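You operate a simulated robot arm through the tools that you are given. There is no shell and no other tool. Be economical: measure what you need, move in short steps, check, and stop when the job is done.

The job below is to be done with a simulated two-armed robot. You get a single attempt, and the scene is never put back.

TASK
Pour milk into the eggs until the jug is down to 300 ml, hold the yellow bowl and whisk.
Fine: stand the jug back, whisk by hand until the eggs are evenly beaten and lay the hand whisk on the worktop. Set down upright: milk jug.

The check looks at the end state, three seconds after you hand in, the way a careful person would. Anything else that was tipped, shoved, dropped, spilled or broken makes it a failure.

THE ROBOT
Two 7-joint arms with two-finger parallel grippers on one trunk, on a base that drives. Base frame: it is fixed to the floor where the robot stands at the start and does not move with it; the origin is under the middle of the robot, x ahead of it, y to its left, z up. Readings come in cm, degrees, newtons and seconds.
The left shoulder is at the start at [5, 20.9, 119.6], the right one opposite. With the tool pointing down near the work surface each hand reaches from about 28 to 92 cm from the robot's upright axis, wherever it stands, measured 20 degrees to its own side. Places, roughly: hand whisk (6x6x27 cm) [-340, 0, 90]; jug of cream [-325, 25, 100]; milk jug [-325, 0, 100]; sieve [-200, -75, 75]; wooden worktop [-300, 70, 90]; yellow mixing bowl with a handle (25x16x8 cm) [-310, 20, 90]. Payload 4.4 kg a hand.
Tool frame (each hand has its own): the origin (TCP) lies between the finger pads and is the grasp point; the fingertips stand 2.3 cm ahead of it; z points along the fingers, y is the line along which they close. The gripper opens to 9.4 cm. The fingers are 3.8 cm wide and 1 cm thick; the gripper's body (5.4 by 9.6 cm) begins 3.9 cm behind the TCP.
Orientation is told as [roll, pitch, yaw] about the base's x, y, z axes, in that order, counted from this pose: with the fingers straight down and closing along the base's y, the tool's x points along the base's -x, its y along +y and its z along -z.

THE INTERFACE
- The arms move only by the tool play_rows. It takes "left_rows", "right_rows" or both (then of equal length, played together; a hand with none holds still); each is a list of rows, each a list of 7 numbers: the shift along the tool's x, y, z in cm, then the turn, a rotation vector about the tool's x, y, z in degrees, then the gripper command, from -1 (fully open) to 1 (shut), values between in proportion. In form: [[x, y, z, wx, wy, wz, jaw], ...]. A call has 1 to 8 rows; each row shifts and turns the commanded pose from where the row before left it, along the tool's axes as they then stand. Each row takes 0.2 s and may step no farther than 5 cm and 8.6 degrees from the row before; otherwise, or with a gripper value out of range, the whole call is refused. A pose out of reach is approached as far as the arm can. The call stops where the force on the tool passes 40 N (or 10 N more than at its start, if that is more) or the arm is blocked; 0.2 s more then pass. The fingers move at their own pace (about 10.8 cm/s each) and stop on an object; they squeeze with about 36 N. The grip force told is the motor's: it shows also when the fingers shut on nothing. Time passes only in rows, and 0.2 s behind the last, so rows that do not move let the fingers close. The reply holds the time, the measured pose of the TCP, the force on the tool along the base axes, the opening and the grip force, in the units named above and with some noise, with the torque about the TCP (base axes, N m) and any sound that the robot's microphone picked up.
- Cameras (640 x 400 px; columns grow to the right, rows downward): "scene" is now at [14.06, -0.69, 137.21]; the picture's right is [-0.11, -0.99, 0.00], its down [-0.55, 0.06, -0.83] and it looks along [0.83, -0.09, -0.56] (base axes); focal length 296 px, centre (320, 200). "left" rides on the left gripper at [8.7, -1.6, -7.4] in its tool frame; the picture's right is [0.18, 0.98, 0.00], its down [-0.58, 0.11, -0.81] and it looks along [-0.79, 0.15, 0.59] (tool axes); focal length 243 px, centre (320, 200). "right" rides on the right gripper at [8.6, 1.6, -7.4] in its tool frame; the picture's right is [-0.18, 0.98, 0.00], its down [-0.58, -0.11, -0.81] and it looks along [-0.79, -0.15, 0.59] (tool axes); focal length 243 px, centre (320, 200). There is no depth. A picture from a camera that has moved, and an enlarged one, comes with that camera's place and axes in the base frame and with its lens. The place of the scene camera against the robot may be out by one fixed shift of up to 1.8 cm in any direction.
- snapshot(camera): a new picture of that camera. No time passes.
- move_column(by): slides the trunk up (or, below 0, down) by that many cm; the arms and the scene camera ride with it, the base frame stays. It gives what a move gives, with no picture.
- drive_base(legs): drives the robot by 1 to 6 legs, each [ahead, left, turn to the left] in cm, cm and degrees, along the robot's own axes; the way and the turn of a leg run together, so that a leg with both is an arc; at most 150 cm and 180 degrees a leg. The arms and the cameras ride along, it lands a little off, and it stops where it bumps. It gives what a move gives.
- aim_head(pan, tilt): turns the head with the scene camera to pan (to the left, within 80 degrees either way) and tilt (down, from -29 to 69), counted from straight ahead of the robot. It gives what a move gives.
- close_up(camera, box): a new picture of the part [left, top, right, bottom] of that camera's present view, enlarged. No time passes.
- close_job(): hands the job in; it is judged then, once.

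Go step by step. Nothing tells you exact positions but the pictures and the camera data: compare them with the known pose of the tool, close in by small moves and look again before you grip or let go. The budget is 135 turns and 122 pictures, counting those below and the enlarged ones. Unless the task says otherwise, let go and move clear before handing in, and close with one line.

The tools are called after "Request:" as name(argument=value, ...) on one line, values as JSON. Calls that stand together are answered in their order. play_rows: Moves the arms, as the interface text tells. Its arguments: {"type":"object","properties":{"left_rows":{"type":"array"},"right_rows":{"type":"array"}},"required":[]} The other tools are called the same way: move_column (by) slides the trunk up or down; drive_base (legs) drives the base; aim_head (pan, tilt) turns the head that bears the scene camera; snapshot (camera) takes a picture; close_up (camera, box) takes an enlarged picture of a part of a camera's view; close_job () hands the job in.

At the start:

```text
time_s: 0.0
left_position: [48.57, 16.06, 109.16]
left_orientation: [0.0, 0.0, 0.1]
left_wrist_force: [0.6, -0.6, -0.9]
left_moment: [0.02, 0.02, 0.0]
left_grip_width: 9.4
left_finger_force: 0.0
right_position: [40.29, -15.7, 110.85]
right_orientation: [0.0, 0.0, 0.0]
right_wrist_force: [-0.2, -0.2, 0.2]
right_moment: [0.0, 0.02, 0.02]
right_grip_width: 9.39
right_finger_force: 0.0
trunk travel left (down, up): [-27.5, 28.8]
robot x, y, heading: [-0.08, 0.06, 0.2]
head pan, tilt: [-6.2, 33.8]
```

scene: 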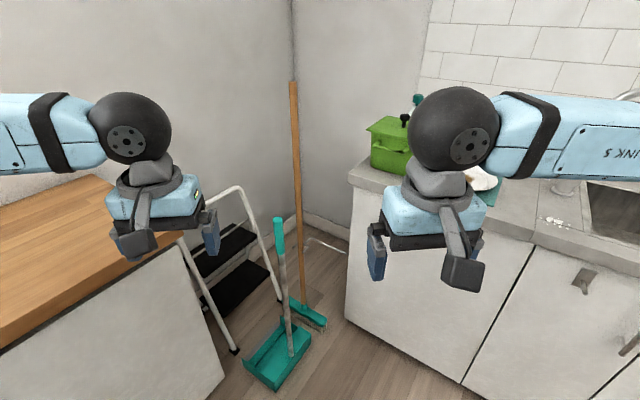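
right: 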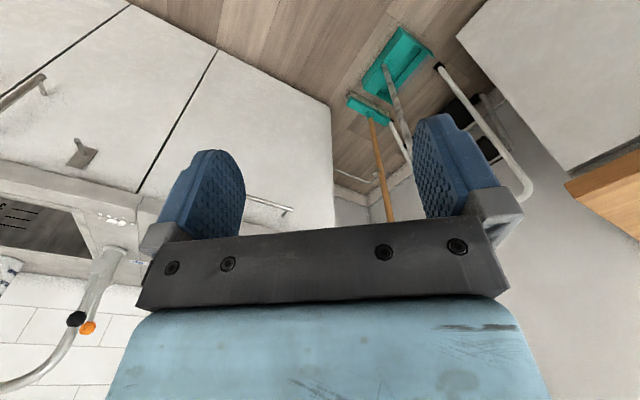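
left: 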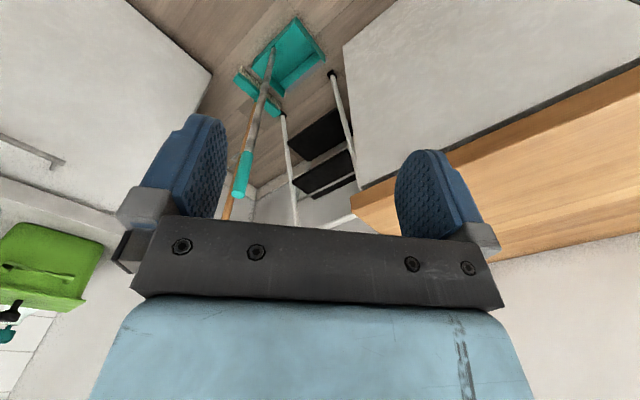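

I see a corner with a broom and counters ahead of me; the work area should be some 3 m behind. I look to both sides first to know the room before turning.

Request:
aim_head(pan=80, tilt=25)

Request:
snapshot(camera="scene")

Request:
aim_head(pan=-80, tilt=25)

Request:
snapshot(camera="scene")

```text
time_s: 1.6
left_position: [48.6, 16.02, 109.23]
left_orientation: [0.0, 0.0, 0.2]
left_wrist_force: [0.4, -0.3, -0.1]
left_moment: [-0.03, 0.0, 0.0]
left_grip_width: 9.4
left_finger_force: 0.1
right_position: [40.26, -15.8, 110.79]
right_orientation: [0.0, 0.0, 0.0]
right_wrist_force: [0.4, -0.8, -0.1]
right_moment: [0.01, -0.03, -0.03]
right_grip_width: 9.41
right_finger_force: 0.1
trunk travel left (down, up): [-27.5, 28.8]
robot x, y, heading: [-0.14, 0.16, 0.1]
head pan, tilt: [80.0, 25.0]
```

```text
118 pictures are left
camera scene: at [6.85, 9.34, 138.6], right [0.98, -0.17, 0.0], down [-0.07, -0.42, -0.91], along [0.16, 0.89, -0.42], focal length 296 px, centre (320, 200)
```

scene: 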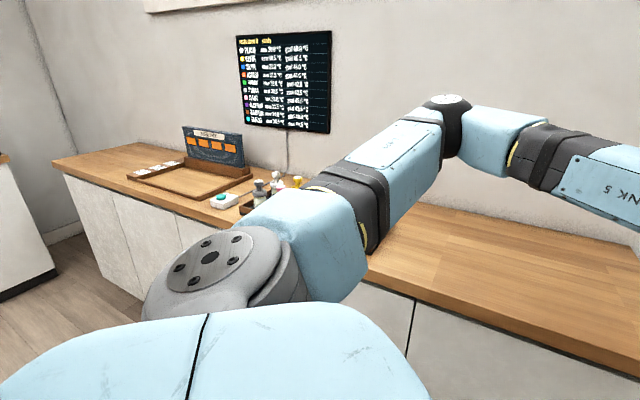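

```text
time_s: 4.1
left_position: [48.57, 15.99, 109.24]
left_orientation: [0.0, 0.1, 0.1]
left_wrist_force: [0.7, 0.2, 0.5]
left_moment: [0.04, 0.0, 0.0]
left_grip_width: 9.39
left_finger_force: 0.2
right_position: [40.22, -15.74, 110.84]
right_orientation: [0.0, 0.0, -0.1]
right_wrist_force: [0.0, 0.7, -0.2]
right_moment: [0.05, 0.0, 0.01]
right_grip_width: 9.34
right_finger_force: 0.1
trunk travel left (down, up): [-27.5, 28.8]
robot x, y, heading: [-0.14, -0.28, 0.1]
head pan, tilt: [-80.0, 25.0]
```

```text
117 pictures are left
camera scene: at [6.84, -8.8, 138.6], right [-0.98, -0.17, 0.0], down [-0.07, 0.42, -0.91], along [0.16, -0.89, -0.42], focal length 296 px, centre (320, 200)
```

scene: 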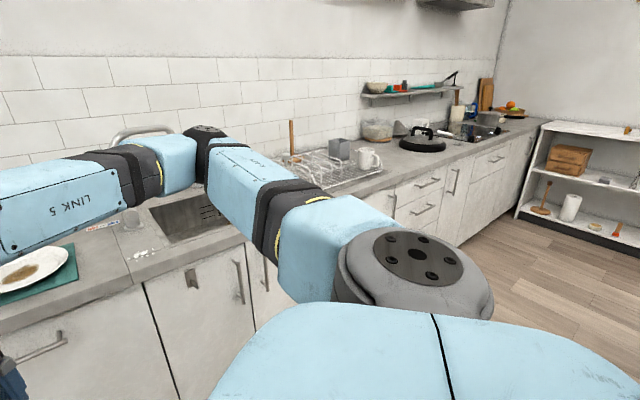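

To my left is a wooden counter, clear near me; to the right a kitchen run. I turn left in place toward the work area behind.

Request:
drive_base(legs=[[0, 0, 90], [0, 0, 80]])

Request:
aim_head(pan=0, tilt=20)

Request:
snapshot(camera="scene")

```text
time_s: 11.8
left_position: [-50.45, -8.21, 109.3]
left_orientation: [0.0, -0.1, 171.0]
left_wrist_force: [-0.1, -0.5, -1.1]
left_moment: [-0.03, 0.03, 0.04]
left_grip_width: 9.42
left_finger_force: 0.0
right_position: [-37.29, 21.74, 110.88]
right_orientation: [0.0, 0.0, 170.9]
right_wrist_force: [-0.7, 0.6, -1.2]
right_moment: [0.0, 0.02, -0.01]
right_grip_width: 9.41
right_finger_force: 0.0
trunk travel left (down, up): [-27.5, 28.8]
robot x, y, heading: [0.04, -0.04, 170.8]
head pan, tilt: [-80.0, 25.0]
```

```text
time_s: 13.3
left_position: [-50.54, -8.15, 109.17]
left_orientation: [0.0, 0.0, 171.0]
left_wrist_force: [0.1, 0.3, -0.4]
left_moment: [0.01, -0.02, 0.02]
left_grip_width: 9.37
left_finger_force: 0.2
right_position: [-37.31, 21.87, 110.86]
right_orientation: [0.0, 0.0, 170.9]
right_wrist_force: [1.6, 0.3, -0.8]
right_moment: [-0.03, 0.03, 0.01]
right_grip_width: 9.41
right_finger_force: 0.1
trunk travel left (down, up): [-27.5, 28.8]
robot x, y, heading: [-0.24, -0.15, 170.9]
head pan, tilt: [0.0, 20.0]
```

```text
116 pictures are left
camera scene: at [-17.35, 2.81, 139.41], right [0.16, 0.99, 0.0], down [0.34, -0.05, -0.94], along [-0.93, 0.15, -0.34], focal length 296 px, centre (320, 200)
```

scene: 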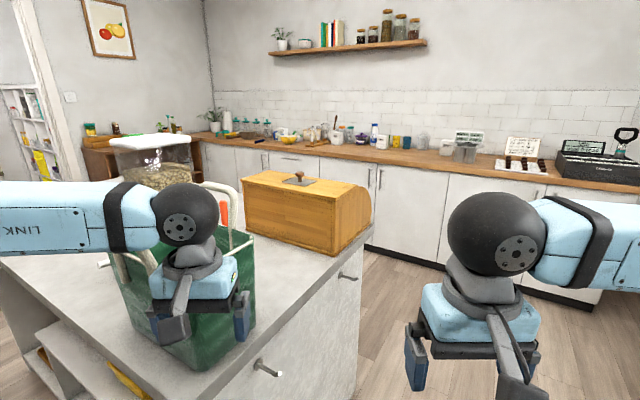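

The room is turned about 37° in the base frame: the worktop runs along the far wall, facing heading ≈143°, with an island to my left. I turn square to it, pass right of the island and look.

Request:
drive_base(legs=[[0, 0, -28], [0, -14, 0], [90, 0, 0]])

Request:
snapshot(camera="scene")

```text
time_s: 20.9
left_position: [-112.61, 82.67, 109.16]
left_orientation: [-0.1, 0.0, 143.2]
left_wrist_force: [-0.6, 0.9, 0.7]
left_moment: [0.0, -0.02, 0.03]
left_grip_width: 9.41
left_finger_force: 0.0
right_position: [-86.77, 103.06, 110.83]
right_orientation: [0.0, -0.1, 143.0]
right_wrist_force: [0.8, -0.5, -0.6]
right_moment: [-0.04, -0.02, 0.02]
right_grip_width: 9.4
right_finger_force: 0.0
trunk travel left (down, up): [-27.5, 28.8]
robot x, y, heading: [-64.32, 66.26, 142.9]
head pan, tilt: [0.0, 20.0]
```

```text
115 pictures are left
camera scene: at [-78.38, 76.07, 139.41], right [0.6, 0.8, 0.0], down [0.27, -0.21, -0.94], along [-0.75, 0.57, -0.34], focal length 296 px, centre (320, 200)
```

scene: 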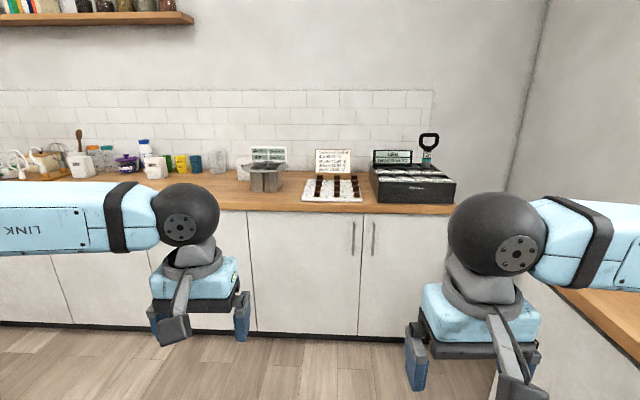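

Now square to the worktop, about 140 cm from its edge. I move up the aisle and then left along it.

Request:
drive_base(legs=[[77, 0, 0], [0, 90, 0]])

Request:
snapshot(camera="scene")

```text
time_s: 32.9
left_position: [-227.76, 56.7, 109.21]
left_orientation: [0.0, 0.0, 143.0]
left_wrist_force: [0.4, -0.7, 1.0]
left_moment: [0.0, -0.02, -0.01]
left_grip_width: 9.43
left_finger_force: 0.2
right_position: [-201.99, 77.03, 110.77]
right_orientation: [0.1, 0.1, 142.9]
right_wrist_force: [-0.2, -0.4, 0.0]
right_moment: [0.01, -0.02, -0.01]
right_grip_width: 9.39
right_finger_force: 0.1
trunk travel left (down, up): [-27.5, 28.8]
robot x, y, heading: [-179.6, 40.18, 142.8]
head pan, tilt: [0.0, 20.0]
```

```text
114 pictures are left
camera scene: at [-193.73, 50.16, 139.41], right [0.6, 0.8, 0.0], down [0.27, -0.21, -0.94], along [-0.75, 0.57, -0.34], focal length 296 px, centre (320, 200)
```

scene: 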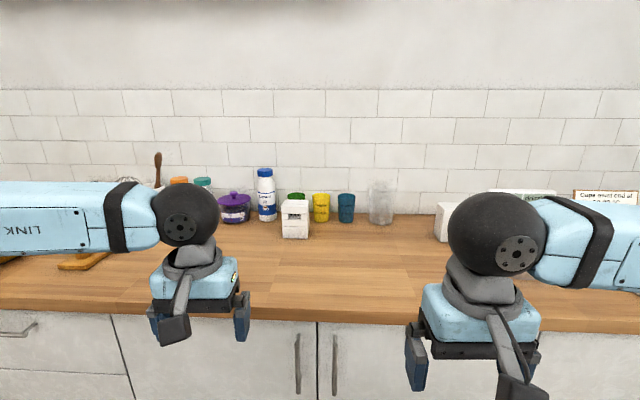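

Edge is ~70 cm from my axis and the hands are clear of it. I continue left.

Request:
drive_base(legs=[[0, 88, 0]])

Request:
aim_head(pan=0, tilt=30)

Request:
snapshot(camera="scene")

```text
time_s: 41.1
left_position: [-281.7, -13.76, 109.15]
left_orientation: [0.1, 0.0, 142.6]
left_wrist_force: [-0.1, 1.0, 0.0]
left_moment: [0.01, 0.02, 0.0]
left_grip_width: 9.41
left_finger_force: 0.1
right_position: [-255.77, 6.31, 110.93]
right_orientation: [0.0, 0.0, 142.4]
right_wrist_force: [0.7, 0.6, -0.4]
right_moment: [0.02, -0.03, -0.03]
right_grip_width: 9.41
right_finger_force: 0.1
trunk travel left (down, up): [-27.5, 28.8]
robot x, y, heading: [-233.44, -30.88, 142.3]
head pan, tilt: [0.0, 20.0]
```

```text
time_s: 41.8
left_position: [-281.66, -13.73, 109.25]
left_orientation: [0.0, 0.0, 142.6]
left_wrist_force: [-0.9, -0.6, 0.2]
left_moment: [0.0, 0.0, -0.01]
left_grip_width: 9.39
left_finger_force: 0.0
right_position: [-255.87, 6.24, 110.81]
right_orientation: [0.0, 0.1, 142.4]
right_wrist_force: [0.4, 0.1, -0.4]
right_moment: [0.01, -0.03, -0.02]
right_grip_width: 9.41
right_finger_force: 0.1
trunk travel left (down, up): [-27.5, 28.8]
robot x, y, heading: [-233.15, -30.9, 142.4]
head pan, tilt: [0.0, 30.0]
```

```text
113 pictures are left
camera scene: at [-247.51, -20.83, 137.81], right [0.61, 0.79, 0.0], down [0.4, -0.3, -0.87], along [-0.69, 0.53, -0.5], focal length 296 px, centre (320, 200)
```

scene: 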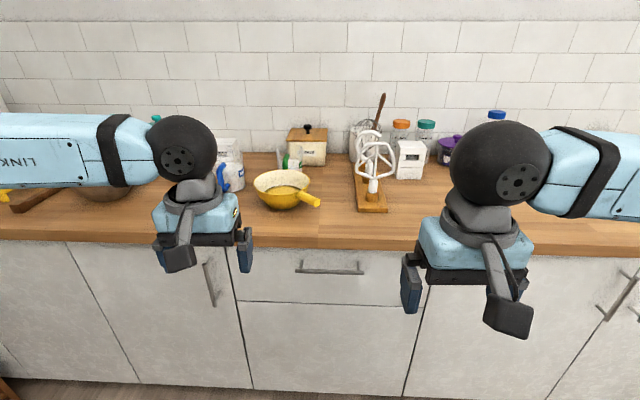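

The yellow bowl sits ahead, handle toward me-right; the jug is hidden behind my left wrist. I look closer, also through the left camera.

Request:
close_up(camera="scene", box=[200, 80, 460, 242])

Request:
snapshot(camera="left")

```text
2.46 times, centred on (330, 161) of scene
camera zoom: at [-247.51, -20.83, 137.81], right [0.61, 0.79, 0.0], down [0.4, -0.3, -0.87], along [-0.69, 0.53, -0.5], focal length 729 px, centre (295, 296)
```

zoom: 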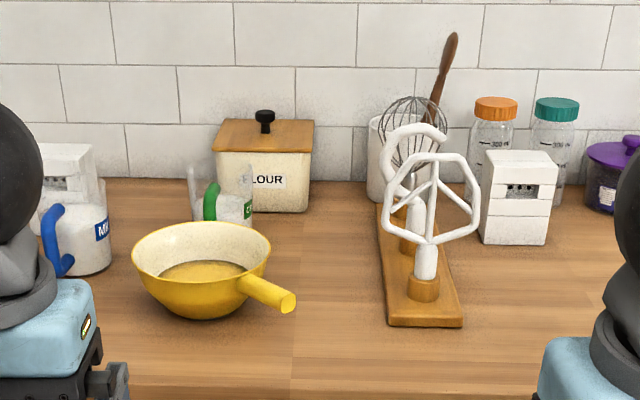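

```text
111 pictures are left
camera left: at [-273.97, -17.93, 116.65], right [-0.45, -0.89, 0.0], down [-0.53, 0.27, 0.81], along [-0.72, 0.36, -0.59], focal length 243 px, centre (320, 200)
```

left: 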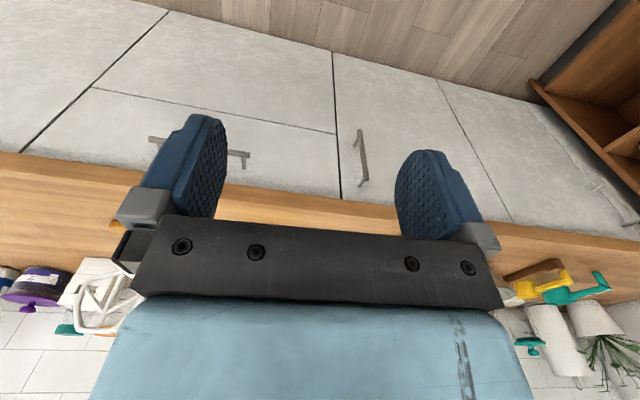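

The milk jug (blue handle) is left of the bowl, the cream jug (green) behind it, a whisk shows in a crock or behind my left wrist. I raise the trunk, spread the hands and shift the base left and forward for a clear view.

Request:
move_column(by=14)

Request:
play_rows(left_rows=[[3, 4, 0, 0, 0, 0, -1], [3, 4, 0, 0, 0, 0, -1], [3, 4, 0, 0, 0, 0, -1], [0, 4, 0, 0, 0, 0, -1], [0, 4, 0, 0, 0, 0, -1]], right_rows=[[0, -4, 0, 0, 0, 0, -1], [0, -4, 0, 0, 0, 0, -1], [0, -4, 0, 0, 0, 0, -1], [0, -3, 0, 0, 0, 0, -1], [0, -3, 0, 0, 0, 0, -1]])

Request:
drive_base(legs=[[0, 14, 0], [10, 0, 0]])

Request:
aim_head(pan=0, tilt=38)

Request:
snapshot(camera="scene")

```text
time_s: 43.5
left_position: [-281.76, -13.8, 123.16]
left_orientation: [0.1, 0.0, 142.6]
left_wrist_force: [0.3, 0.4, -0.9]
left_moment: [0.0, 0.05, 0.02]
left_grip_width: 9.4
left_finger_force: 0.1
right_position: [-255.86, 6.33, 124.73]
right_orientation: [0.0, 0.1, 142.4]
right_wrist_force: [0.0, -0.2, -0.3]
right_moment: [0.03, -0.02, -0.02]
right_grip_width: 9.38
right_finger_force: 0.0
trunk travel left (down, up): [-41.5, 14.8]
robot x, y, heading: [-233.83, -30.74, 142.4]
head pan, tilt: [0.0, 30.0]
```

```text
time_s: 44.7
left_position: [-286.88, -35.17, 123.31]
left_orientation: [0.1, -0.1, 142.5]
left_wrist_force: [-0.1, 0.2, 0.4]
left_moment: [-0.03, -0.02, -0.02]
left_grip_width: 9.4
left_finger_force: 0.0
right_position: [-244.77, 20.54, 124.96]
right_orientation: [-0.1, -0.1, 142.5]
right_wrist_force: [-0.1, -0.4, 0.4]
right_moment: [0.0, 0.01, 0.02]
right_grip_width: 9.37
right_finger_force: 0.2
trunk travel left (down, up): [-41.5, 14.8]
robot x, y, heading: [-233.49, -30.69, 142.5]
head pan, tilt: [0.0, 30.0]
```

```text
time_s: 47.4
left_position: [-303.4, -40.42, 123.07]
left_orientation: [0.0, -0.2, 142.4]
left_wrist_force: [0.5, -0.5, -0.4]
left_moment: [-0.01, 0.02, -0.01]
left_grip_width: 9.4
left_finger_force: 0.0
right_position: [-261.32, 15.21, 124.93]
right_orientation: [0.0, 0.0, 142.4]
right_wrist_force: [-0.1, -0.4, -0.8]
right_moment: [0.01, 0.03, 0.06]
right_grip_width: 9.38
right_finger_force: 0.2
trunk travel left (down, up): [-41.5, 14.8]
robot x, y, heading: [-249.65, -36.1, 142.4]
head pan, tilt: [0.0, 30.0]
```

```text
time_s: 48.0
left_position: [-303.44, -40.27, 123.05]
left_orientation: [0.0, 0.0, 142.5]
left_wrist_force: [0.7, -0.9, -0.1]
left_moment: [-0.02, -0.01, -0.01]
left_grip_width: 9.4
left_finger_force: 0.0
right_position: [-261.47, 15.37, 124.75]
right_orientation: [0.1, -0.1, 142.5]
right_wrist_force: [-0.6, 0.3, 0.1]
right_moment: [-0.01, 0.01, -0.05]
right_grip_width: 9.39
right_finger_force: 0.0
trunk travel left (down, up): [-41.5, 14.8]
robot x, y, heading: [-250.06, -35.88, 142.6]
head pan, tilt: [0.0, 38.0]
```

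```text
110 pictures are left
camera scene: at [-263.68, -26.39, 150.56], right [0.61, 0.79, 0.0], down [0.49, -0.38, -0.79], along [-0.62, 0.48, -0.62], focal length 296 px, centre (320, 200)
```

scene: 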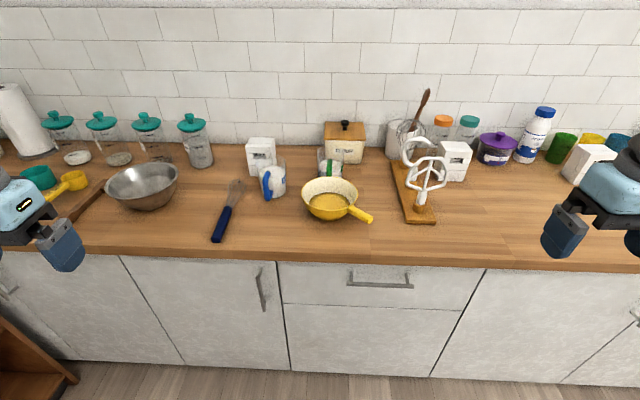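

Excellent clear view: whisk with blue handle lies left, milk jug in the middle, bowl to its right. I enlarge for detail.

Request:
close_up(camera="scene", box=[190, 120, 390, 245])

Request:
close_up(camera="scene", box=[240, 130, 320, 210])

```text
3.20 times, centred on (290, 182) of scene
camera zoom: at [-263.68, -26.39, 150.56], right [0.61, 0.79, 0.0], down [0.49, -0.38, -0.79], along [-0.62, 0.48, -0.62], focal length 948 px, centre (416, 256)
```

zoom: 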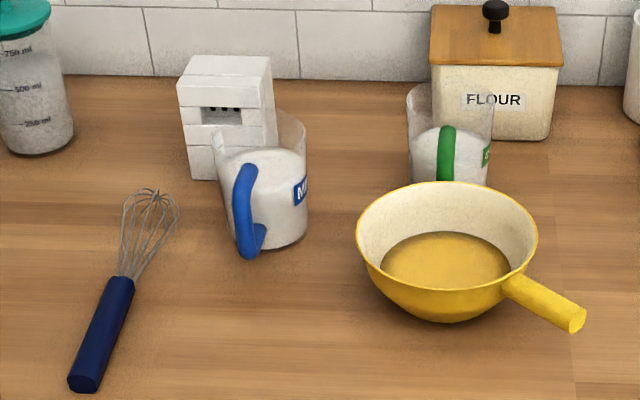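

```text
5.00 times, centred on (280, 170) of scene
camera zoom: at [-263.68, -26.39, 150.56], right [0.61, 0.79, 0.0], down [0.49, -0.38, -0.79], along [-0.62, 0.48, -0.62], focal length 1481 px, centre (520, 350)
```

zoom: 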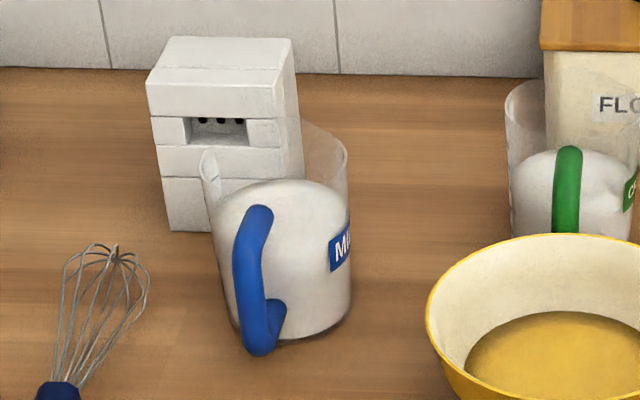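

The jug's handle points at me and slightly left, the whisk lies at the left, handle toward me. I drive nearer so both are in comfortable reach, then measure again.

Request:
drive_base(legs=[[24, 0, 0]])

Request:
aim_head(pan=0, tilt=50)

Request:
snapshot(camera="scene")

```text
time_s: 49.8
left_position: [-322.47, -25.39, 123.14]
left_orientation: [-0.1, -0.1, 142.2]
left_wrist_force: [-1.0, 0.1, 0.4]
left_moment: [-0.03, -0.03, 0.02]
left_grip_width: 9.39
left_finger_force: 0.1
right_position: [-280.17, 30.09, 124.92]
right_orientation: [0.1, 0.1, 142.1]
right_wrist_force: [0.1, 0.6, -0.4]
right_moment: [0.03, 0.02, -0.02]
right_grip_width: 9.39
right_finger_force: 0.1
trunk travel left (down, up): [-41.5, 14.8]
robot x, y, heading: [-268.8, -21.33, 142.3]
head pan, tilt: [0.0, 38.0]
```

```text
time_s: 50.6
left_position: [-322.48, -25.34, 123.12]
left_orientation: [-0.1, 0.0, 142.2]
left_wrist_force: [0.0, 0.0, 0.2]
left_moment: [0.02, -0.03, -0.01]
left_grip_width: 9.38
left_finger_force: 0.1
right_position: [-280.18, 30.14, 124.76]
right_orientation: [0.1, 0.0, 142.0]
right_wrist_force: [-0.1, 0.3, -0.4]
right_moment: [-0.04, 0.02, -0.01]
right_grip_width: 9.36
right_finger_force: 0.0
trunk travel left (down, up): [-41.5, 14.8]
robot x, y, heading: [-268.87, -21.39, 142.3]
head pan, tilt: [0.0, 50.0]
```

```text
107 pictures are left
camera scene: at [-281.91, -12.22, 148.85], right [0.61, 0.79, 0.0], down [0.6, -0.47, -0.64], along [-0.51, 0.39, -0.77], focal length 296 px, centre (320, 200)
```

scene: 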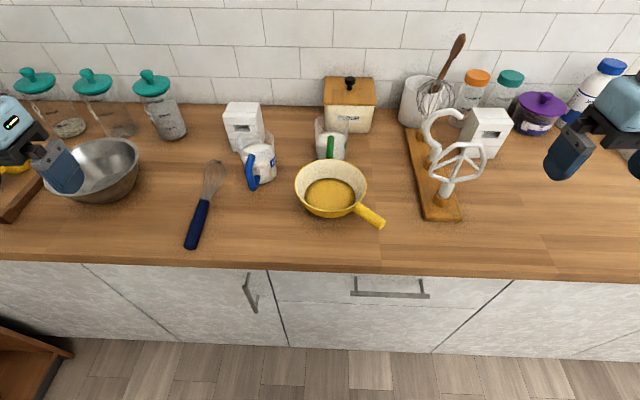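

Triangulating the counter edge gives a worktop height of ≈90 cm. I zoom in on the three objects to fix positions.

Request:
close_up(camera="scene", box=[180, 100, 400, 238])

Request:
close_up(camera="scene", box=[220, 95, 300, 195])

```text
2.90 times, centred on (290, 169) of scene
camera zoom: at [-281.91, -12.22, 148.85], right [0.61, 0.79, 0.0], down [0.6, -0.47, -0.64], along [-0.51, 0.39, -0.77], focal length 859 px, centre (407, 290)
```

zoom: 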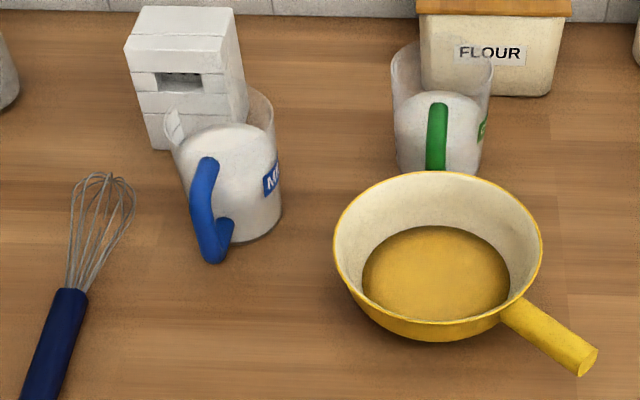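

```text
4.00 times, centred on (260, 145) of scene
camera zoom: at [-281.91, -12.22, 148.85], right [0.61, 0.79, 0.0], down [0.6, -0.47, -0.64], along [-0.51, 0.39, -0.77], focal length 1185 px, centre (560, 420)
```

zoom: 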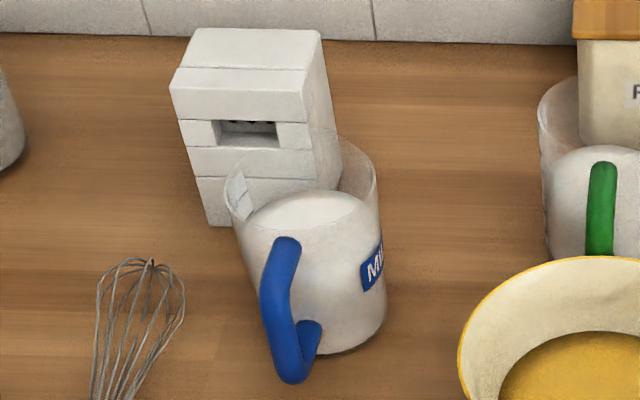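

Measured: worktop 90 cm; jug axis ≈(-338,11), rim ≈z 102.5, handle toward me; bowl centre ≈(-317,18) with handle to my front-right; whisk lies at my left. I'll pour with the right hand gripping the jug handle from above, so I shift the base left.

Request:
drive_base(legs=[[0, 31, 0]])

Request:
snapshot(camera="scene")

```text
time_s: 53.8
left_position: [-341.4, -49.12, 123.16]
left_orientation: [0.0, 0.0, 141.9]
left_wrist_force: [-0.4, 0.2, -0.4]
left_moment: [-0.02, -0.01, -0.02]
left_grip_width: 9.41
left_finger_force: 0.0
right_position: [-298.64, 6.1, 124.82]
right_orientation: [0.0, 0.0, 141.7]
right_wrist_force: [-0.4, -0.5, 0.9]
right_moment: [0.0, -0.02, 0.01]
right_grip_width: 9.37
right_finger_force: 0.1
trunk travel left (down, up): [-41.5, 14.8]
robot x, y, heading: [-287.9, -45.73, 141.9]
head pan, tilt: [0.0, 50.0]
```

```text
104 pictures are left
camera scene: at [-300.69, -36.27, 148.85], right [0.62, 0.79, 0.0], down [0.6, -0.47, -0.64], along [-0.51, 0.4, -0.77], focal length 296 px, centre (320, 200)
```

scene: 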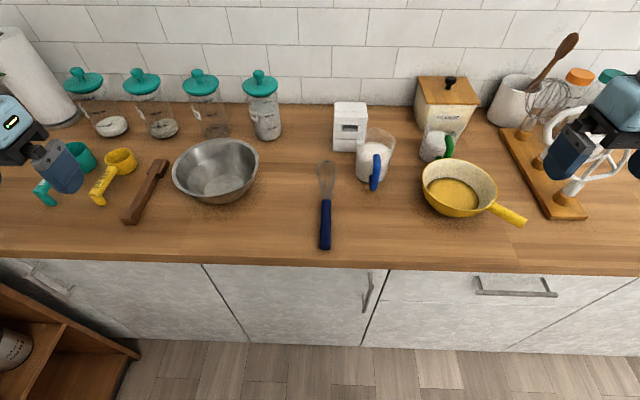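

Request:
close_up(camera="scene", box=[320, 90, 420, 200])

Request:
snapshot(camera="right")

```text
3.64 times, centred on (370, 145) of scene
camera zoom: at [-300.69, -36.27, 148.85], right [0.62, 0.79, 0.0], down [0.6, -0.47, -0.64], along [-0.51, 0.4, -0.77], focal length 1077 px, centre (138, 400)
```

zoom: 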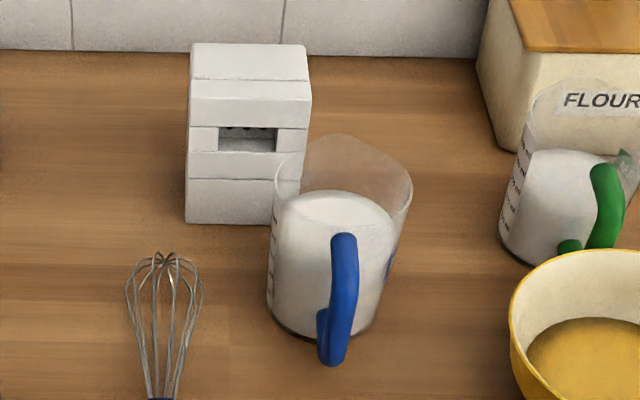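

```text
102 pictures are left
camera right: at [-292.9, -0.59, 132.16], right [-0.75, -0.66, 0.0], down [-0.39, 0.45, 0.81], along [-0.53, 0.61, -0.59], focal length 243 px, centre (320, 200)
```

right: 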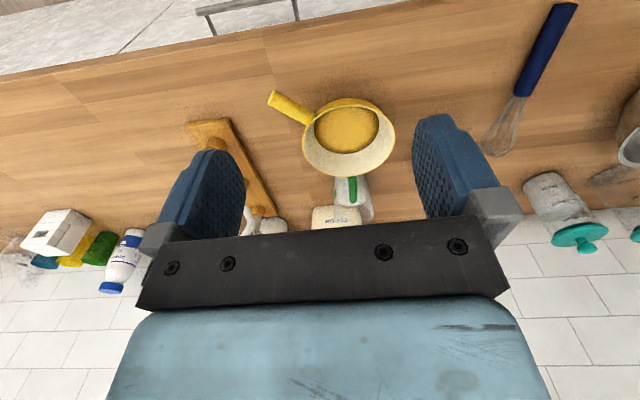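

Handle bar lies between roughly (-335,8) at the top and (-332,6) low, pointing straight at me. I bring the right hand above it at a safe height and look.

Request:
play_rows(right_rows=[[-3.4, 3, 0, 0, 0, 0, -1], [-3.4, 3, 0, 0, 0, 0, -1], [-3.4, 3, 0, 0, 0, 0, -1], [-3.4, 3, 0, 0, 0, 0, -1], [-3.4, 3, 0, 0, 0, 0, -1], [-3.4, 3, 0, 0, 0, 0, -1], [-3.4, 2.7, 0, 0, 0, 0, -1]])

Request:
snapshot(camera="right")

Request:
close_up(camera="scene", box=[300, 60, 460, 220])

```text
time_s: 55.4
left_position: [-341.61, -49.14, 123.07]
left_orientation: [-0.2, 0.0, 141.7]
left_wrist_force: [-1.0, -0.9, -0.1]
left_moment: [0.03, 0.0, -0.03]
left_grip_width: 9.39
left_finger_force: 0.0
right_position: [-330.49, 4.45, 124.84]
right_orientation: [-0.1, 0.0, 141.8]
right_wrist_force: [-0.9, -0.4, 1.4]
right_moment: [0.0, 0.02, -0.01]
right_grip_width: 9.4
right_finger_force: 0.0
trunk travel left (down, up): [-41.5, 14.8]
robot x, y, heading: [-287.98, -45.86, 141.9]
head pan, tilt: [0.0, 50.0]
```

```text
101 pictures are left
camera right: at [-324.71, -2.24, 132.17], right [-0.75, -0.66, 0.0], down [-0.39, 0.45, 0.81], along [-0.53, 0.61, -0.59], focal length 243 px, centre (320, 200)
```

right: 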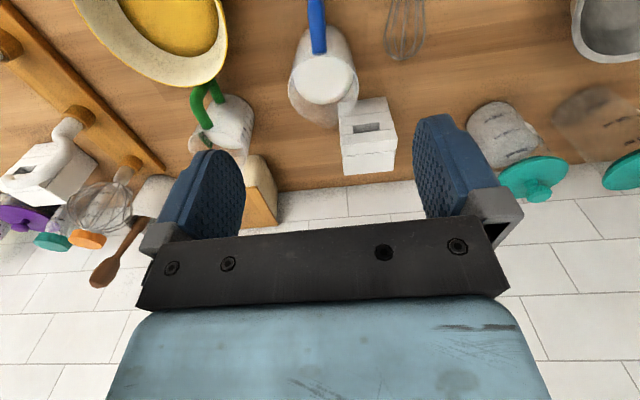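

```text
2.50 times, centred on (380, 140) of scene
camera zoom: at [-300.9, -36.37, 148.83], right [0.62, 0.79, 0.0], down [0.6, -0.47, -0.64], along [-0.5, 0.4, -0.77], focal length 741 px, centre (170, 350)
```

zoom: 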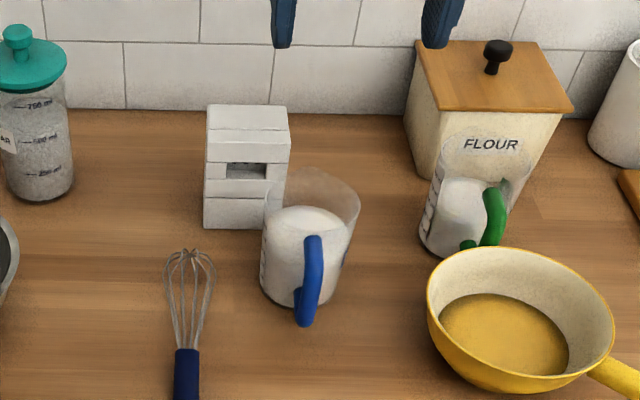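

The wrist view shows the handle just ahead of the tool axis, about 1 cm to tool -y. I descend above the rim and look again.

Request:
play_rows(right_rows=[[0.7, -0.4, 3, 0, 0, 0, -1], [0.7, -0.4, 3, 0, 0, 0, -1], [0.6, -0.3, 3, 0, 0, 0, -1]])

Request:
snapshot(camera="right")

```text
time_s: 56.2
left_position: [-341.38, -49.14, 123.06]
left_orientation: [0.1, 0.0, 141.8]
left_wrist_force: [-0.4, 0.4, -0.1]
left_moment: [0.01, 0.03, 0.0]
left_grip_width: 9.4
left_finger_force: 0.0
right_position: [-327.84, 4.24, 115.78]
right_orientation: [-0.1, 0.1, 141.7]
right_wrist_force: [-0.1, -0.3, 0.1]
right_moment: [0.02, -0.01, 0.0]
right_grip_width: 9.4
right_finger_force: 0.0
trunk travel left (down, up): [-41.5, 14.8]
robot x, y, heading: [-287.46, -45.53, 141.9]
head pan, tilt: [0.0, 50.0]
```

```text
99 pictures are left
camera right: at [-322.04, -2.37, 123.07], right [-0.75, -0.66, 0.0], down [-0.39, 0.45, 0.81], along [-0.53, 0.61, -0.59], focal length 243 px, centre (320, 200)
```

right: 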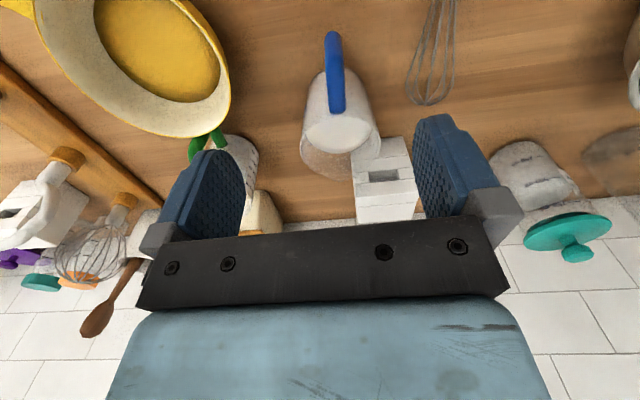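

The handle bar runs from about tool (-5.4, 0.8) at the top to (-2.4, 0.9) at the bottom. I tilt the tool 15° so its body leans away from the rim, centre over the bar and descend partway.

Request:
play_rows(right_rows=[[-1.3, 0.45, 0, 0, -7.5, 0, -1], [-1.3, 0.4, 0, 0, -7.5, 0, -1], [0.78, 0, 2.9, 0, 0, 0, -1], [0.78, 0, 2.9, 0, 0, 0, -1], [0.78, 0, 2.9, 0, 0, 0, -1]])

Request:
snapshot(camera="right")

Request:
close_up(camera="scene", box=[320, 90, 440, 200])

```text
time_s: 57.4
left_position: [-341.29, -49.06, 123.1]
left_orientation: [0.0, 0.0, 142.0]
left_wrist_force: [0.4, -1.2, 0.8]
left_moment: [-0.02, 0.01, -0.02]
left_grip_width: 9.42
left_finger_force: 0.0
right_position: [-330.55, 4.94, 106.96]
right_orientation: [0.0, -15.0, 141.6]
right_wrist_force: [0.0, -1.1, 0.3]
right_moment: [0.04, 0.0, 0.03]
right_grip_width: 9.39
right_finger_force: 0.1
trunk travel left (down, up): [-41.5, 14.8]
robot x, y, heading: [-288.13, -45.15, 141.5]
head pan, tilt: [0.0, 50.0]
```

```text
98 pictures are left
camera right: at [-323.56, -2.71, 111.88], right [-0.75, -0.66, 0.05], down [-0.21, 0.3, 0.93], along [-0.63, 0.69, -0.37], focal length 243 px, centre (320, 200)
```

right: 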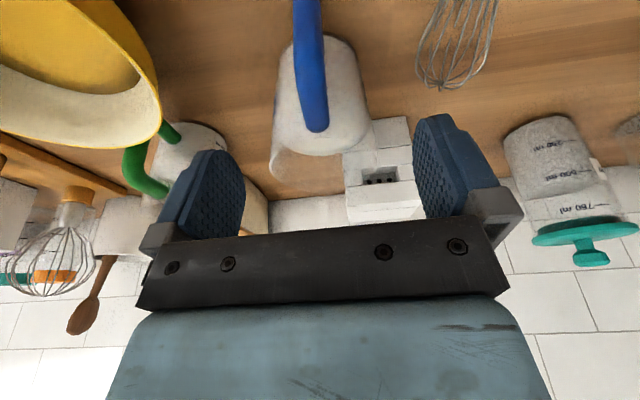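

```text
3.64 times, centred on (380, 145) of scene
camera zoom: at [-300.72, -36.24, 148.85], right [0.62, 0.79, 0.0], down [0.6, -0.47, -0.64], along [-0.5, 0.4, -0.77], focal length 1077 px, centre (102, 400)
```

zoom: 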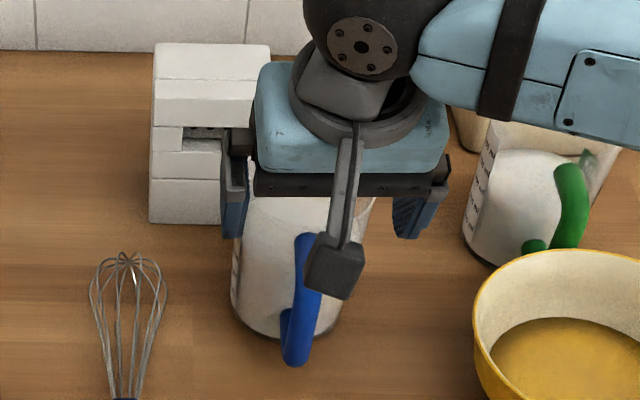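

The bar now lies ~0.6 cm to tool -y and about under the TCP, well clear of the jug wall. I correct and descend in steps around it.

Request:
play_rows(right_rows=[[0.65, -0.6, 2.4, 0, 0, 0, -1], [0.65, 0, 2.4, 0, 0, 0, -1]])

Request:
snapshot(camera="right")

Request:
close_up(camera="scene", box=[320, 90, 440, 200])

```text
time_s: 58.0
left_position: [-341.36, -49.17, 123.08]
left_orientation: [0.0, 0.0, 141.8]
left_wrist_force: [0.4, 0.2, 0.4]
left_moment: [0.01, 0.04, -0.02]
left_grip_width: 9.43
left_finger_force: 0.1
right_position: [-330.14, 5.53, 102.01]
right_orientation: [0.0, -14.9, 141.7]
right_wrist_force: [-0.1, -0.3, -1.2]
right_moment: [0.01, -0.02, -0.02]
right_grip_width: 9.4
right_finger_force: 0.1
trunk travel left (down, up): [-41.5, 14.8]
robot x, y, heading: [-287.71, -45.14, 141.9]
head pan, tilt: [0.0, 50.0]
```

```text
96 pictures are left
camera right: at [-323.11, -2.05, 106.77], right [-0.75, -0.66, 0.05], down [-0.21, 0.3, 0.93], along [-0.63, 0.69, -0.37], focal length 243 px, centre (320, 200)
```

right: 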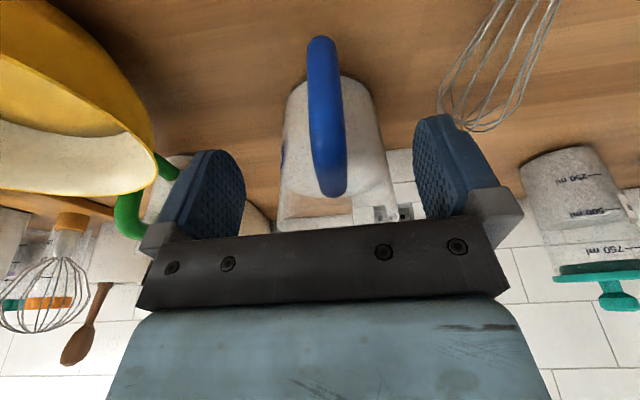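

```text
3.64 times, centred on (380, 145) of scene
camera zoom: at [-300.74, -36.26, 148.85], right [0.62, 0.79, 0.0], down [0.6, -0.47, -0.64], along [-0.5, 0.4, -0.77], focal length 1077 px, centre (102, 400)
```

zoom: 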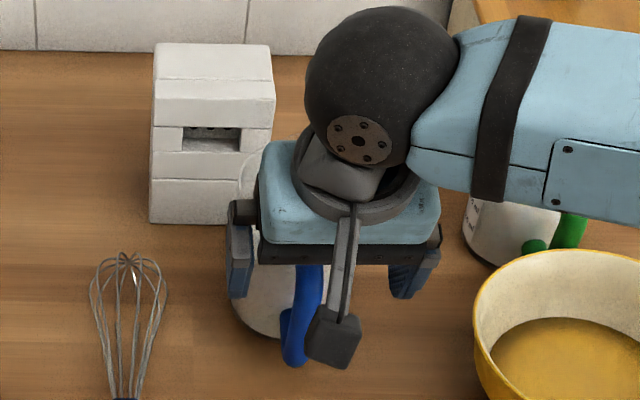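

The handle is centred between the fingers. I descend the last 4 cm and close.

Request:
play_rows(right_rows=[[0.5, 0.3, 1.95, 0, 0, 0, -1], [0.5, 0, 1.95, 0, 0, 0, -1]])

Request:
snapshot(camera="right")

```text
time_s: 58.6
left_position: [-341.28, -49.17, 123.03]
left_orientation: [0.0, 0.1, 141.7]
left_wrist_force: [-0.6, -0.4, 0.1]
left_moment: [0.02, 0.01, 0.02]
left_grip_width: 9.35
left_finger_force: 0.0
right_position: [-330.46, 5.36, 97.91]
right_orientation: [0.0, -15.0, 141.7]
right_wrist_force: [-0.3, 0.2, -0.2]
right_moment: [0.02, 0.03, 0.01]
right_grip_width: 9.42
right_finger_force: 0.1
trunk travel left (down, up): [-41.5, 14.8]
robot x, y, heading: [-288.07, -45.58, 142.0]
head pan, tilt: [0.0, 50.0]
```

```text
94 pictures are left
camera right: at [-323.41, -2.31, 102.76], right [-0.75, -0.66, 0.05], down [-0.21, 0.3, 0.93], along [-0.63, 0.69, -0.37], focal length 243 px, centre (320, 200)
```

right: 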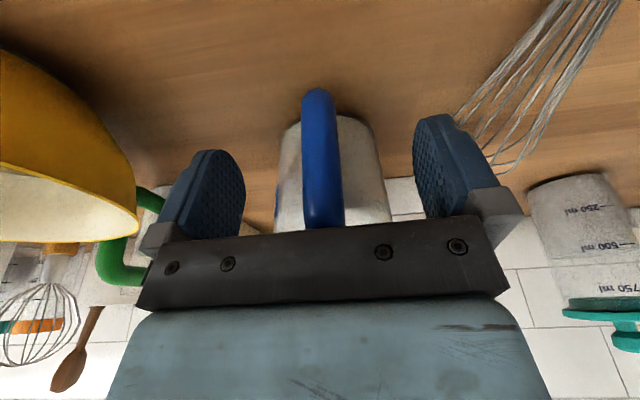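

The bar passes right through the TCP. I close.

Request:
play_rows(right_rows=[[0, 0, 0, 0, 0, 0, 0.2], [0, 0, 0, 0, 0, 0, 1], [0, 0, 0, 0, 0, 0, 1], [0, 0, 0, 0, 0, 0, 1]])

Request:
snapshot(camera="right")

Request:
close_up(camera="scene", box=[320, 90, 440, 200])

```text
time_s: 59.6
left_position: [-341.42, -49.29, 122.98]
left_orientation: [-0.1, -0.1, 141.8]
left_wrist_force: [-0.2, 0.1, -1.1]
left_moment: [0.02, 0.0, 0.0]
left_grip_width: 9.4
left_finger_force: 0.0
right_position: [-330.53, 5.42, 97.9]
right_orientation: [0.0, -15.0, 141.6]
right_wrist_force: [-0.4, 0.8, 0.7]
right_moment: [0.05, -0.09, -0.09]
right_grip_width: 1.78
right_finger_force: 36.2
trunk travel left (down, up): [-41.5, 14.8]
robot x, y, heading: [-287.96, -45.32, 141.7]
head pan, tilt: [0.0, 50.0]
```

```text
93 pictures are left
camera right: at [-323.4, -2.29, 102.77], right [-0.75, -0.66, 0.05], down [-0.21, 0.3, 0.93], along [-0.63, 0.69, -0.37], focal length 243 px, centre (320, 200)
```

right: 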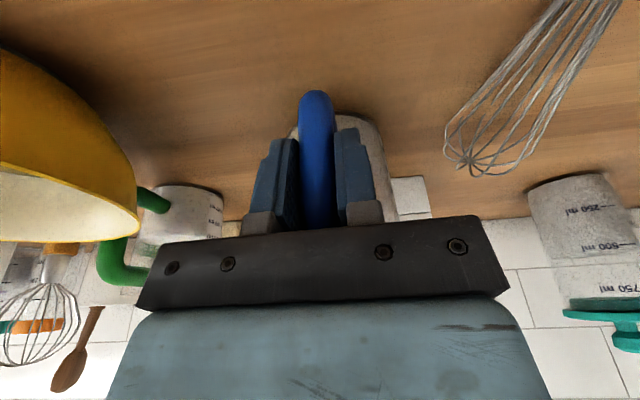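

```text
3.64 times, centred on (380, 145) of scene
camera zoom: at [-300.7, -36.25, 148.85], right [0.62, 0.79, 0.0], down [0.6, -0.47, -0.64], along [-0.5, 0.4, -0.77], focal length 1077 px, centre (102, 400)
```

zoom: 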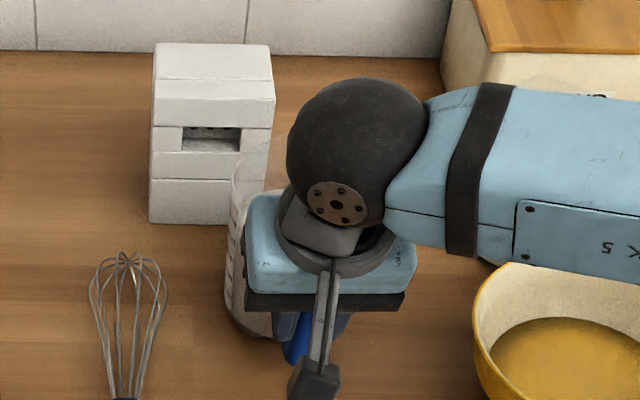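

Handle gripped (1.78 cm, 36 N). I lift straight up gently and read the weight.

Request:
play_rows(right_rows=[[-0.26, 0, -0.97, 0, 0, 0, 1], [-0.39, 0, -1.45, 0, 0, 0, 1], [-0.52, 0, -1.93, 0, 0, 0, 1], [-0.52, 0, -1.93, 0, 0, 0, 1], [0, 0, 0, 0, 0, 0, 1], [0, 0, 0, 0, 0, 0, 1]])

Request:
snapshot(camera="right")

Request:
close_up(camera="scene", box=[300, 60, 460, 200])

Request:
play_rows(right_rows=[[0, 0, 0, 0, 0, 0, 1]])

Request:
play_rows(right_rows=[[0, 0, 0, 0, 0, 0, 1]])

Request:
play_rows(right_rows=[[0, 0, 0, 0, 0, 0, 1]])

```text
time_s: 61.0
left_position: [-341.31, -49.26, 123.0]
left_orientation: [0.0, 0.0, 141.8]
left_wrist_force: [0.7, 0.0, 0.8]
left_moment: [0.01, -0.04, -0.01]
left_grip_width: 9.4
left_finger_force: 0.0
right_position: [-330.46, 5.41, 104.32]
right_orientation: [-0.1, -14.9, 141.8]
right_wrist_force: [-0.7, -0.9, -4.7]
right_moment: [-0.16, -0.24, 0.02]
right_grip_width: 1.78
right_finger_force: 36.3
trunk travel left (down, up): [-41.5, 14.8]
robot x, y, heading: [-288.1, -45.29, 141.5]
head pan, tilt: [0.0, 50.0]
```

```text
91 pictures are left
camera right: at [-323.42, -2.26, 109.22], right [-0.75, -0.66, 0.05], down [-0.21, 0.3, 0.93], along [-0.63, 0.69, -0.37], focal length 243 px, centre (320, 200)
```

right: 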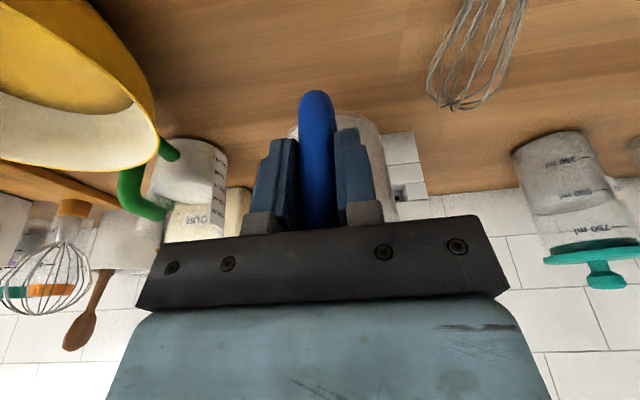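

```text
2.86 times, centred on (380, 130) of scene
camera zoom: at [-300.74, -36.23, 148.84], right [0.62, 0.79, 0.0], down [0.6, -0.47, -0.64], along [-0.5, 0.4, -0.77], focal length 846 px, centre (149, 400)
```

zoom: 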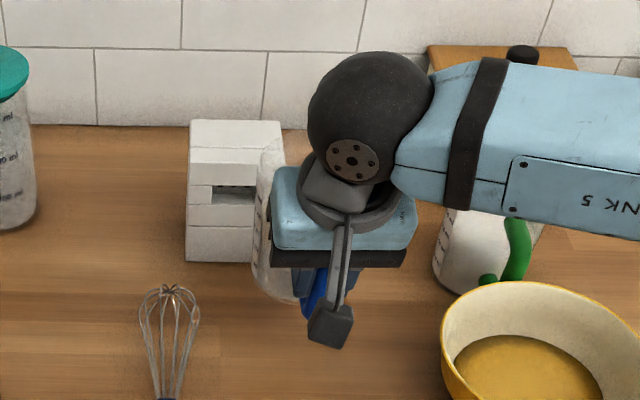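

```text
time_s: 61.4
left_position: [-341.45, -49.26, 122.98]
left_orientation: [0.0, 0.0, 141.8]
left_wrist_force: [-0.6, -0.4, 0.1]
left_moment: [0.01, 0.02, 0.02]
left_grip_width: 9.39
left_finger_force: 0.1
right_position: [-330.5, 5.44, 104.33]
right_orientation: [0.1, -14.9, 141.8]
right_wrist_force: [-0.4, 1.1, -5.6]
right_moment: [-0.16, -0.23, 0.03]
right_grip_width: 1.77
right_finger_force: 36.4
trunk travel left (down, up): [-41.5, 14.8]
robot x, y, heading: [-288.0, -45.3, 141.6]
head pan, tilt: [0.0, 50.0]
```

```text
time_s: 61.8
left_position: [-341.39, -49.16, 123.08]
left_orientation: [0.0, 0.0, 141.9]
left_wrist_force: [0.0, -0.2, 0.1]
left_moment: [0.03, -0.03, 0.0]
left_grip_width: 9.38
left_finger_force: 0.1
right_position: [-330.47, 5.32, 104.4]
right_orientation: [0.1, -14.9, 141.7]
right_wrist_force: [-1.1, 0.2, -5.5]
right_moment: [-0.17, -0.23, 0.01]
right_grip_width: 1.76
right_finger_force: 35.8
trunk travel left (down, up): [-41.5, 14.8]
robot x, y, heading: [-287.93, -45.45, 141.7]
head pan, tilt: [0.0, 50.0]
```

```text
time_s: 62.2
left_position: [-341.34, -49.27, 123.11]
left_orientation: [-0.1, 0.0, 142.0]
left_wrist_force: [0.5, 0.3, -0.6]
left_moment: [0.03, 0.01, -0.04]
left_grip_width: 9.39
left_finger_force: 0.0
right_position: [-330.45, 5.54, 104.36]
right_orientation: [-0.1, -15.0, 141.7]
right_wrist_force: [0.3, 0.2, -5.5]
right_moment: [-0.15, -0.23, -0.01]
right_grip_width: 1.78
right_finger_force: 36.2
trunk travel left (down, up): [-41.5, 14.8]
robot x, y, heading: [-288.0, -45.8, 141.8]
head pan, tilt: [0.0, 50.0]
```

Held firmly with no slip; weight ≈5.4 N. I lift higher, clear of the white box, and turn the jug so its graduations face the head camera.

Request:
play_rows(right_rows=[[0.6, 0, -3.2, 0, 0, 0, 1], [0.6, 0, -3.2, 0, 0, 0, 1], [0.6, 0, -3.2, 0, 0, 0, 1], [0.6, 0, -3.2, 0, 0, 0, 1]])

Request:
play_rows(right_rows=[[0, 0, 0, -2.15, 0, -8.1, 1], [0, 0, 0, -2.15, 0, -8.1, 1], [0, 0, 0, -2.15, 0, -8.1, 1], [0, 0, 0, -2.15, 0, -8.1, 1], [0, 0, 0, -2.15, 0, -8.1, 1], [0, 0, 0, -2.15, 0, -8.1, 1], [0, 0, 0, -2.15, 0, -8.1, 1]])

Request:
snapshot(camera="scene")

```text
time_s: 63.2
left_position: [-341.45, -49.28, 123.19]
left_orientation: [0.0, -0.1, 141.9]
left_wrist_force: [0.5, 0.1, 0.4]
left_moment: [0.02, 0.03, 0.01]
left_grip_width: 9.41
left_finger_force: 0.1
right_position: [-325.71, 1.78, 116.23]
right_orientation: [-0.1, -15.0, 141.9]
right_wrist_force: [0.4, 1.2, -5.2]
right_moment: [-0.18, -0.17, 0.01]
right_grip_width: 1.76
right_finger_force: 35.7
trunk travel left (down, up): [-41.5, 14.8]
robot x, y, heading: [-287.87, -45.8, 141.7]
head pan, tilt: [0.0, 50.0]
```

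```text
time_s: 64.8
left_position: [-341.4, -49.19, 123.2]
left_orientation: [0.0, 0.0, 141.8]
left_wrist_force: [0.0, -0.2, -0.4]
left_moment: [-0.02, 0.02, -0.02]
left_grip_width: 9.41
left_finger_force: 0.1
right_position: [-325.97, 1.78, 116.19]
right_orientation: [-0.1, -14.9, -159.6]
right_wrist_force: [0.2, 0.0, -5.2]
right_moment: [0.1, -0.26, -0.03]
right_grip_width: 1.8
right_finger_force: 35.6
trunk travel left (down, up): [-41.5, 14.8]
robot x, y, heading: [-288.08, -45.25, 141.9]
head pan, tilt: [0.0, 50.0]
```

```text
89 pictures are left
camera scene: at [-300.74, -36.25, 148.84], right [0.62, 0.79, 0.0], down [0.6, -0.47, -0.64], along [-0.5, 0.4, -0.77], focal length 296 px, centre (320, 200)
```

scene: 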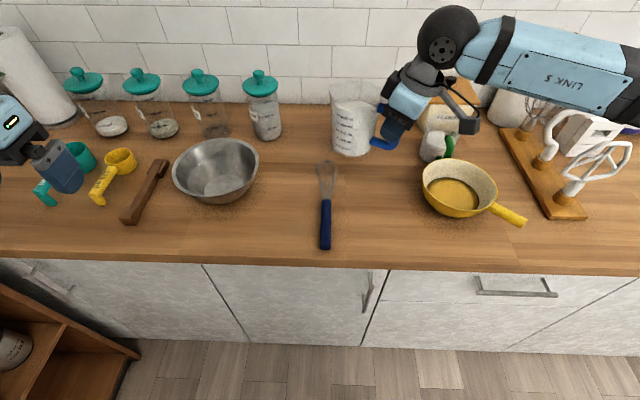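

Request:
close_up(camera="scene", box=[320, 70, 400, 165])

```text
4.21 times, centred on (360, 118) of scene
camera zoom: at [-300.74, -36.25, 148.84], right [0.62, 0.79, 0.0], down [0.6, -0.47, -0.64], along [-0.5, 0.4, -0.77], focal length 1247 px, centre (152, 547)
```

zoom: 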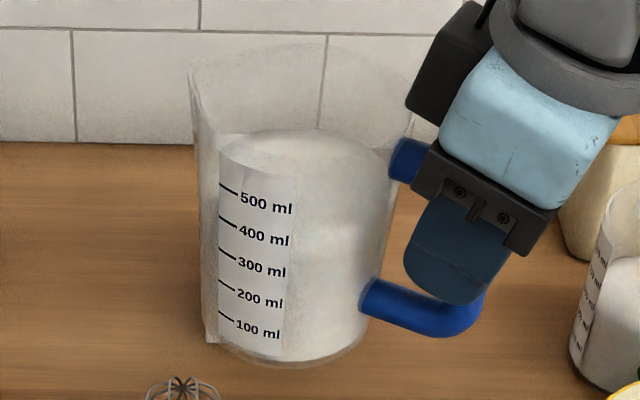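

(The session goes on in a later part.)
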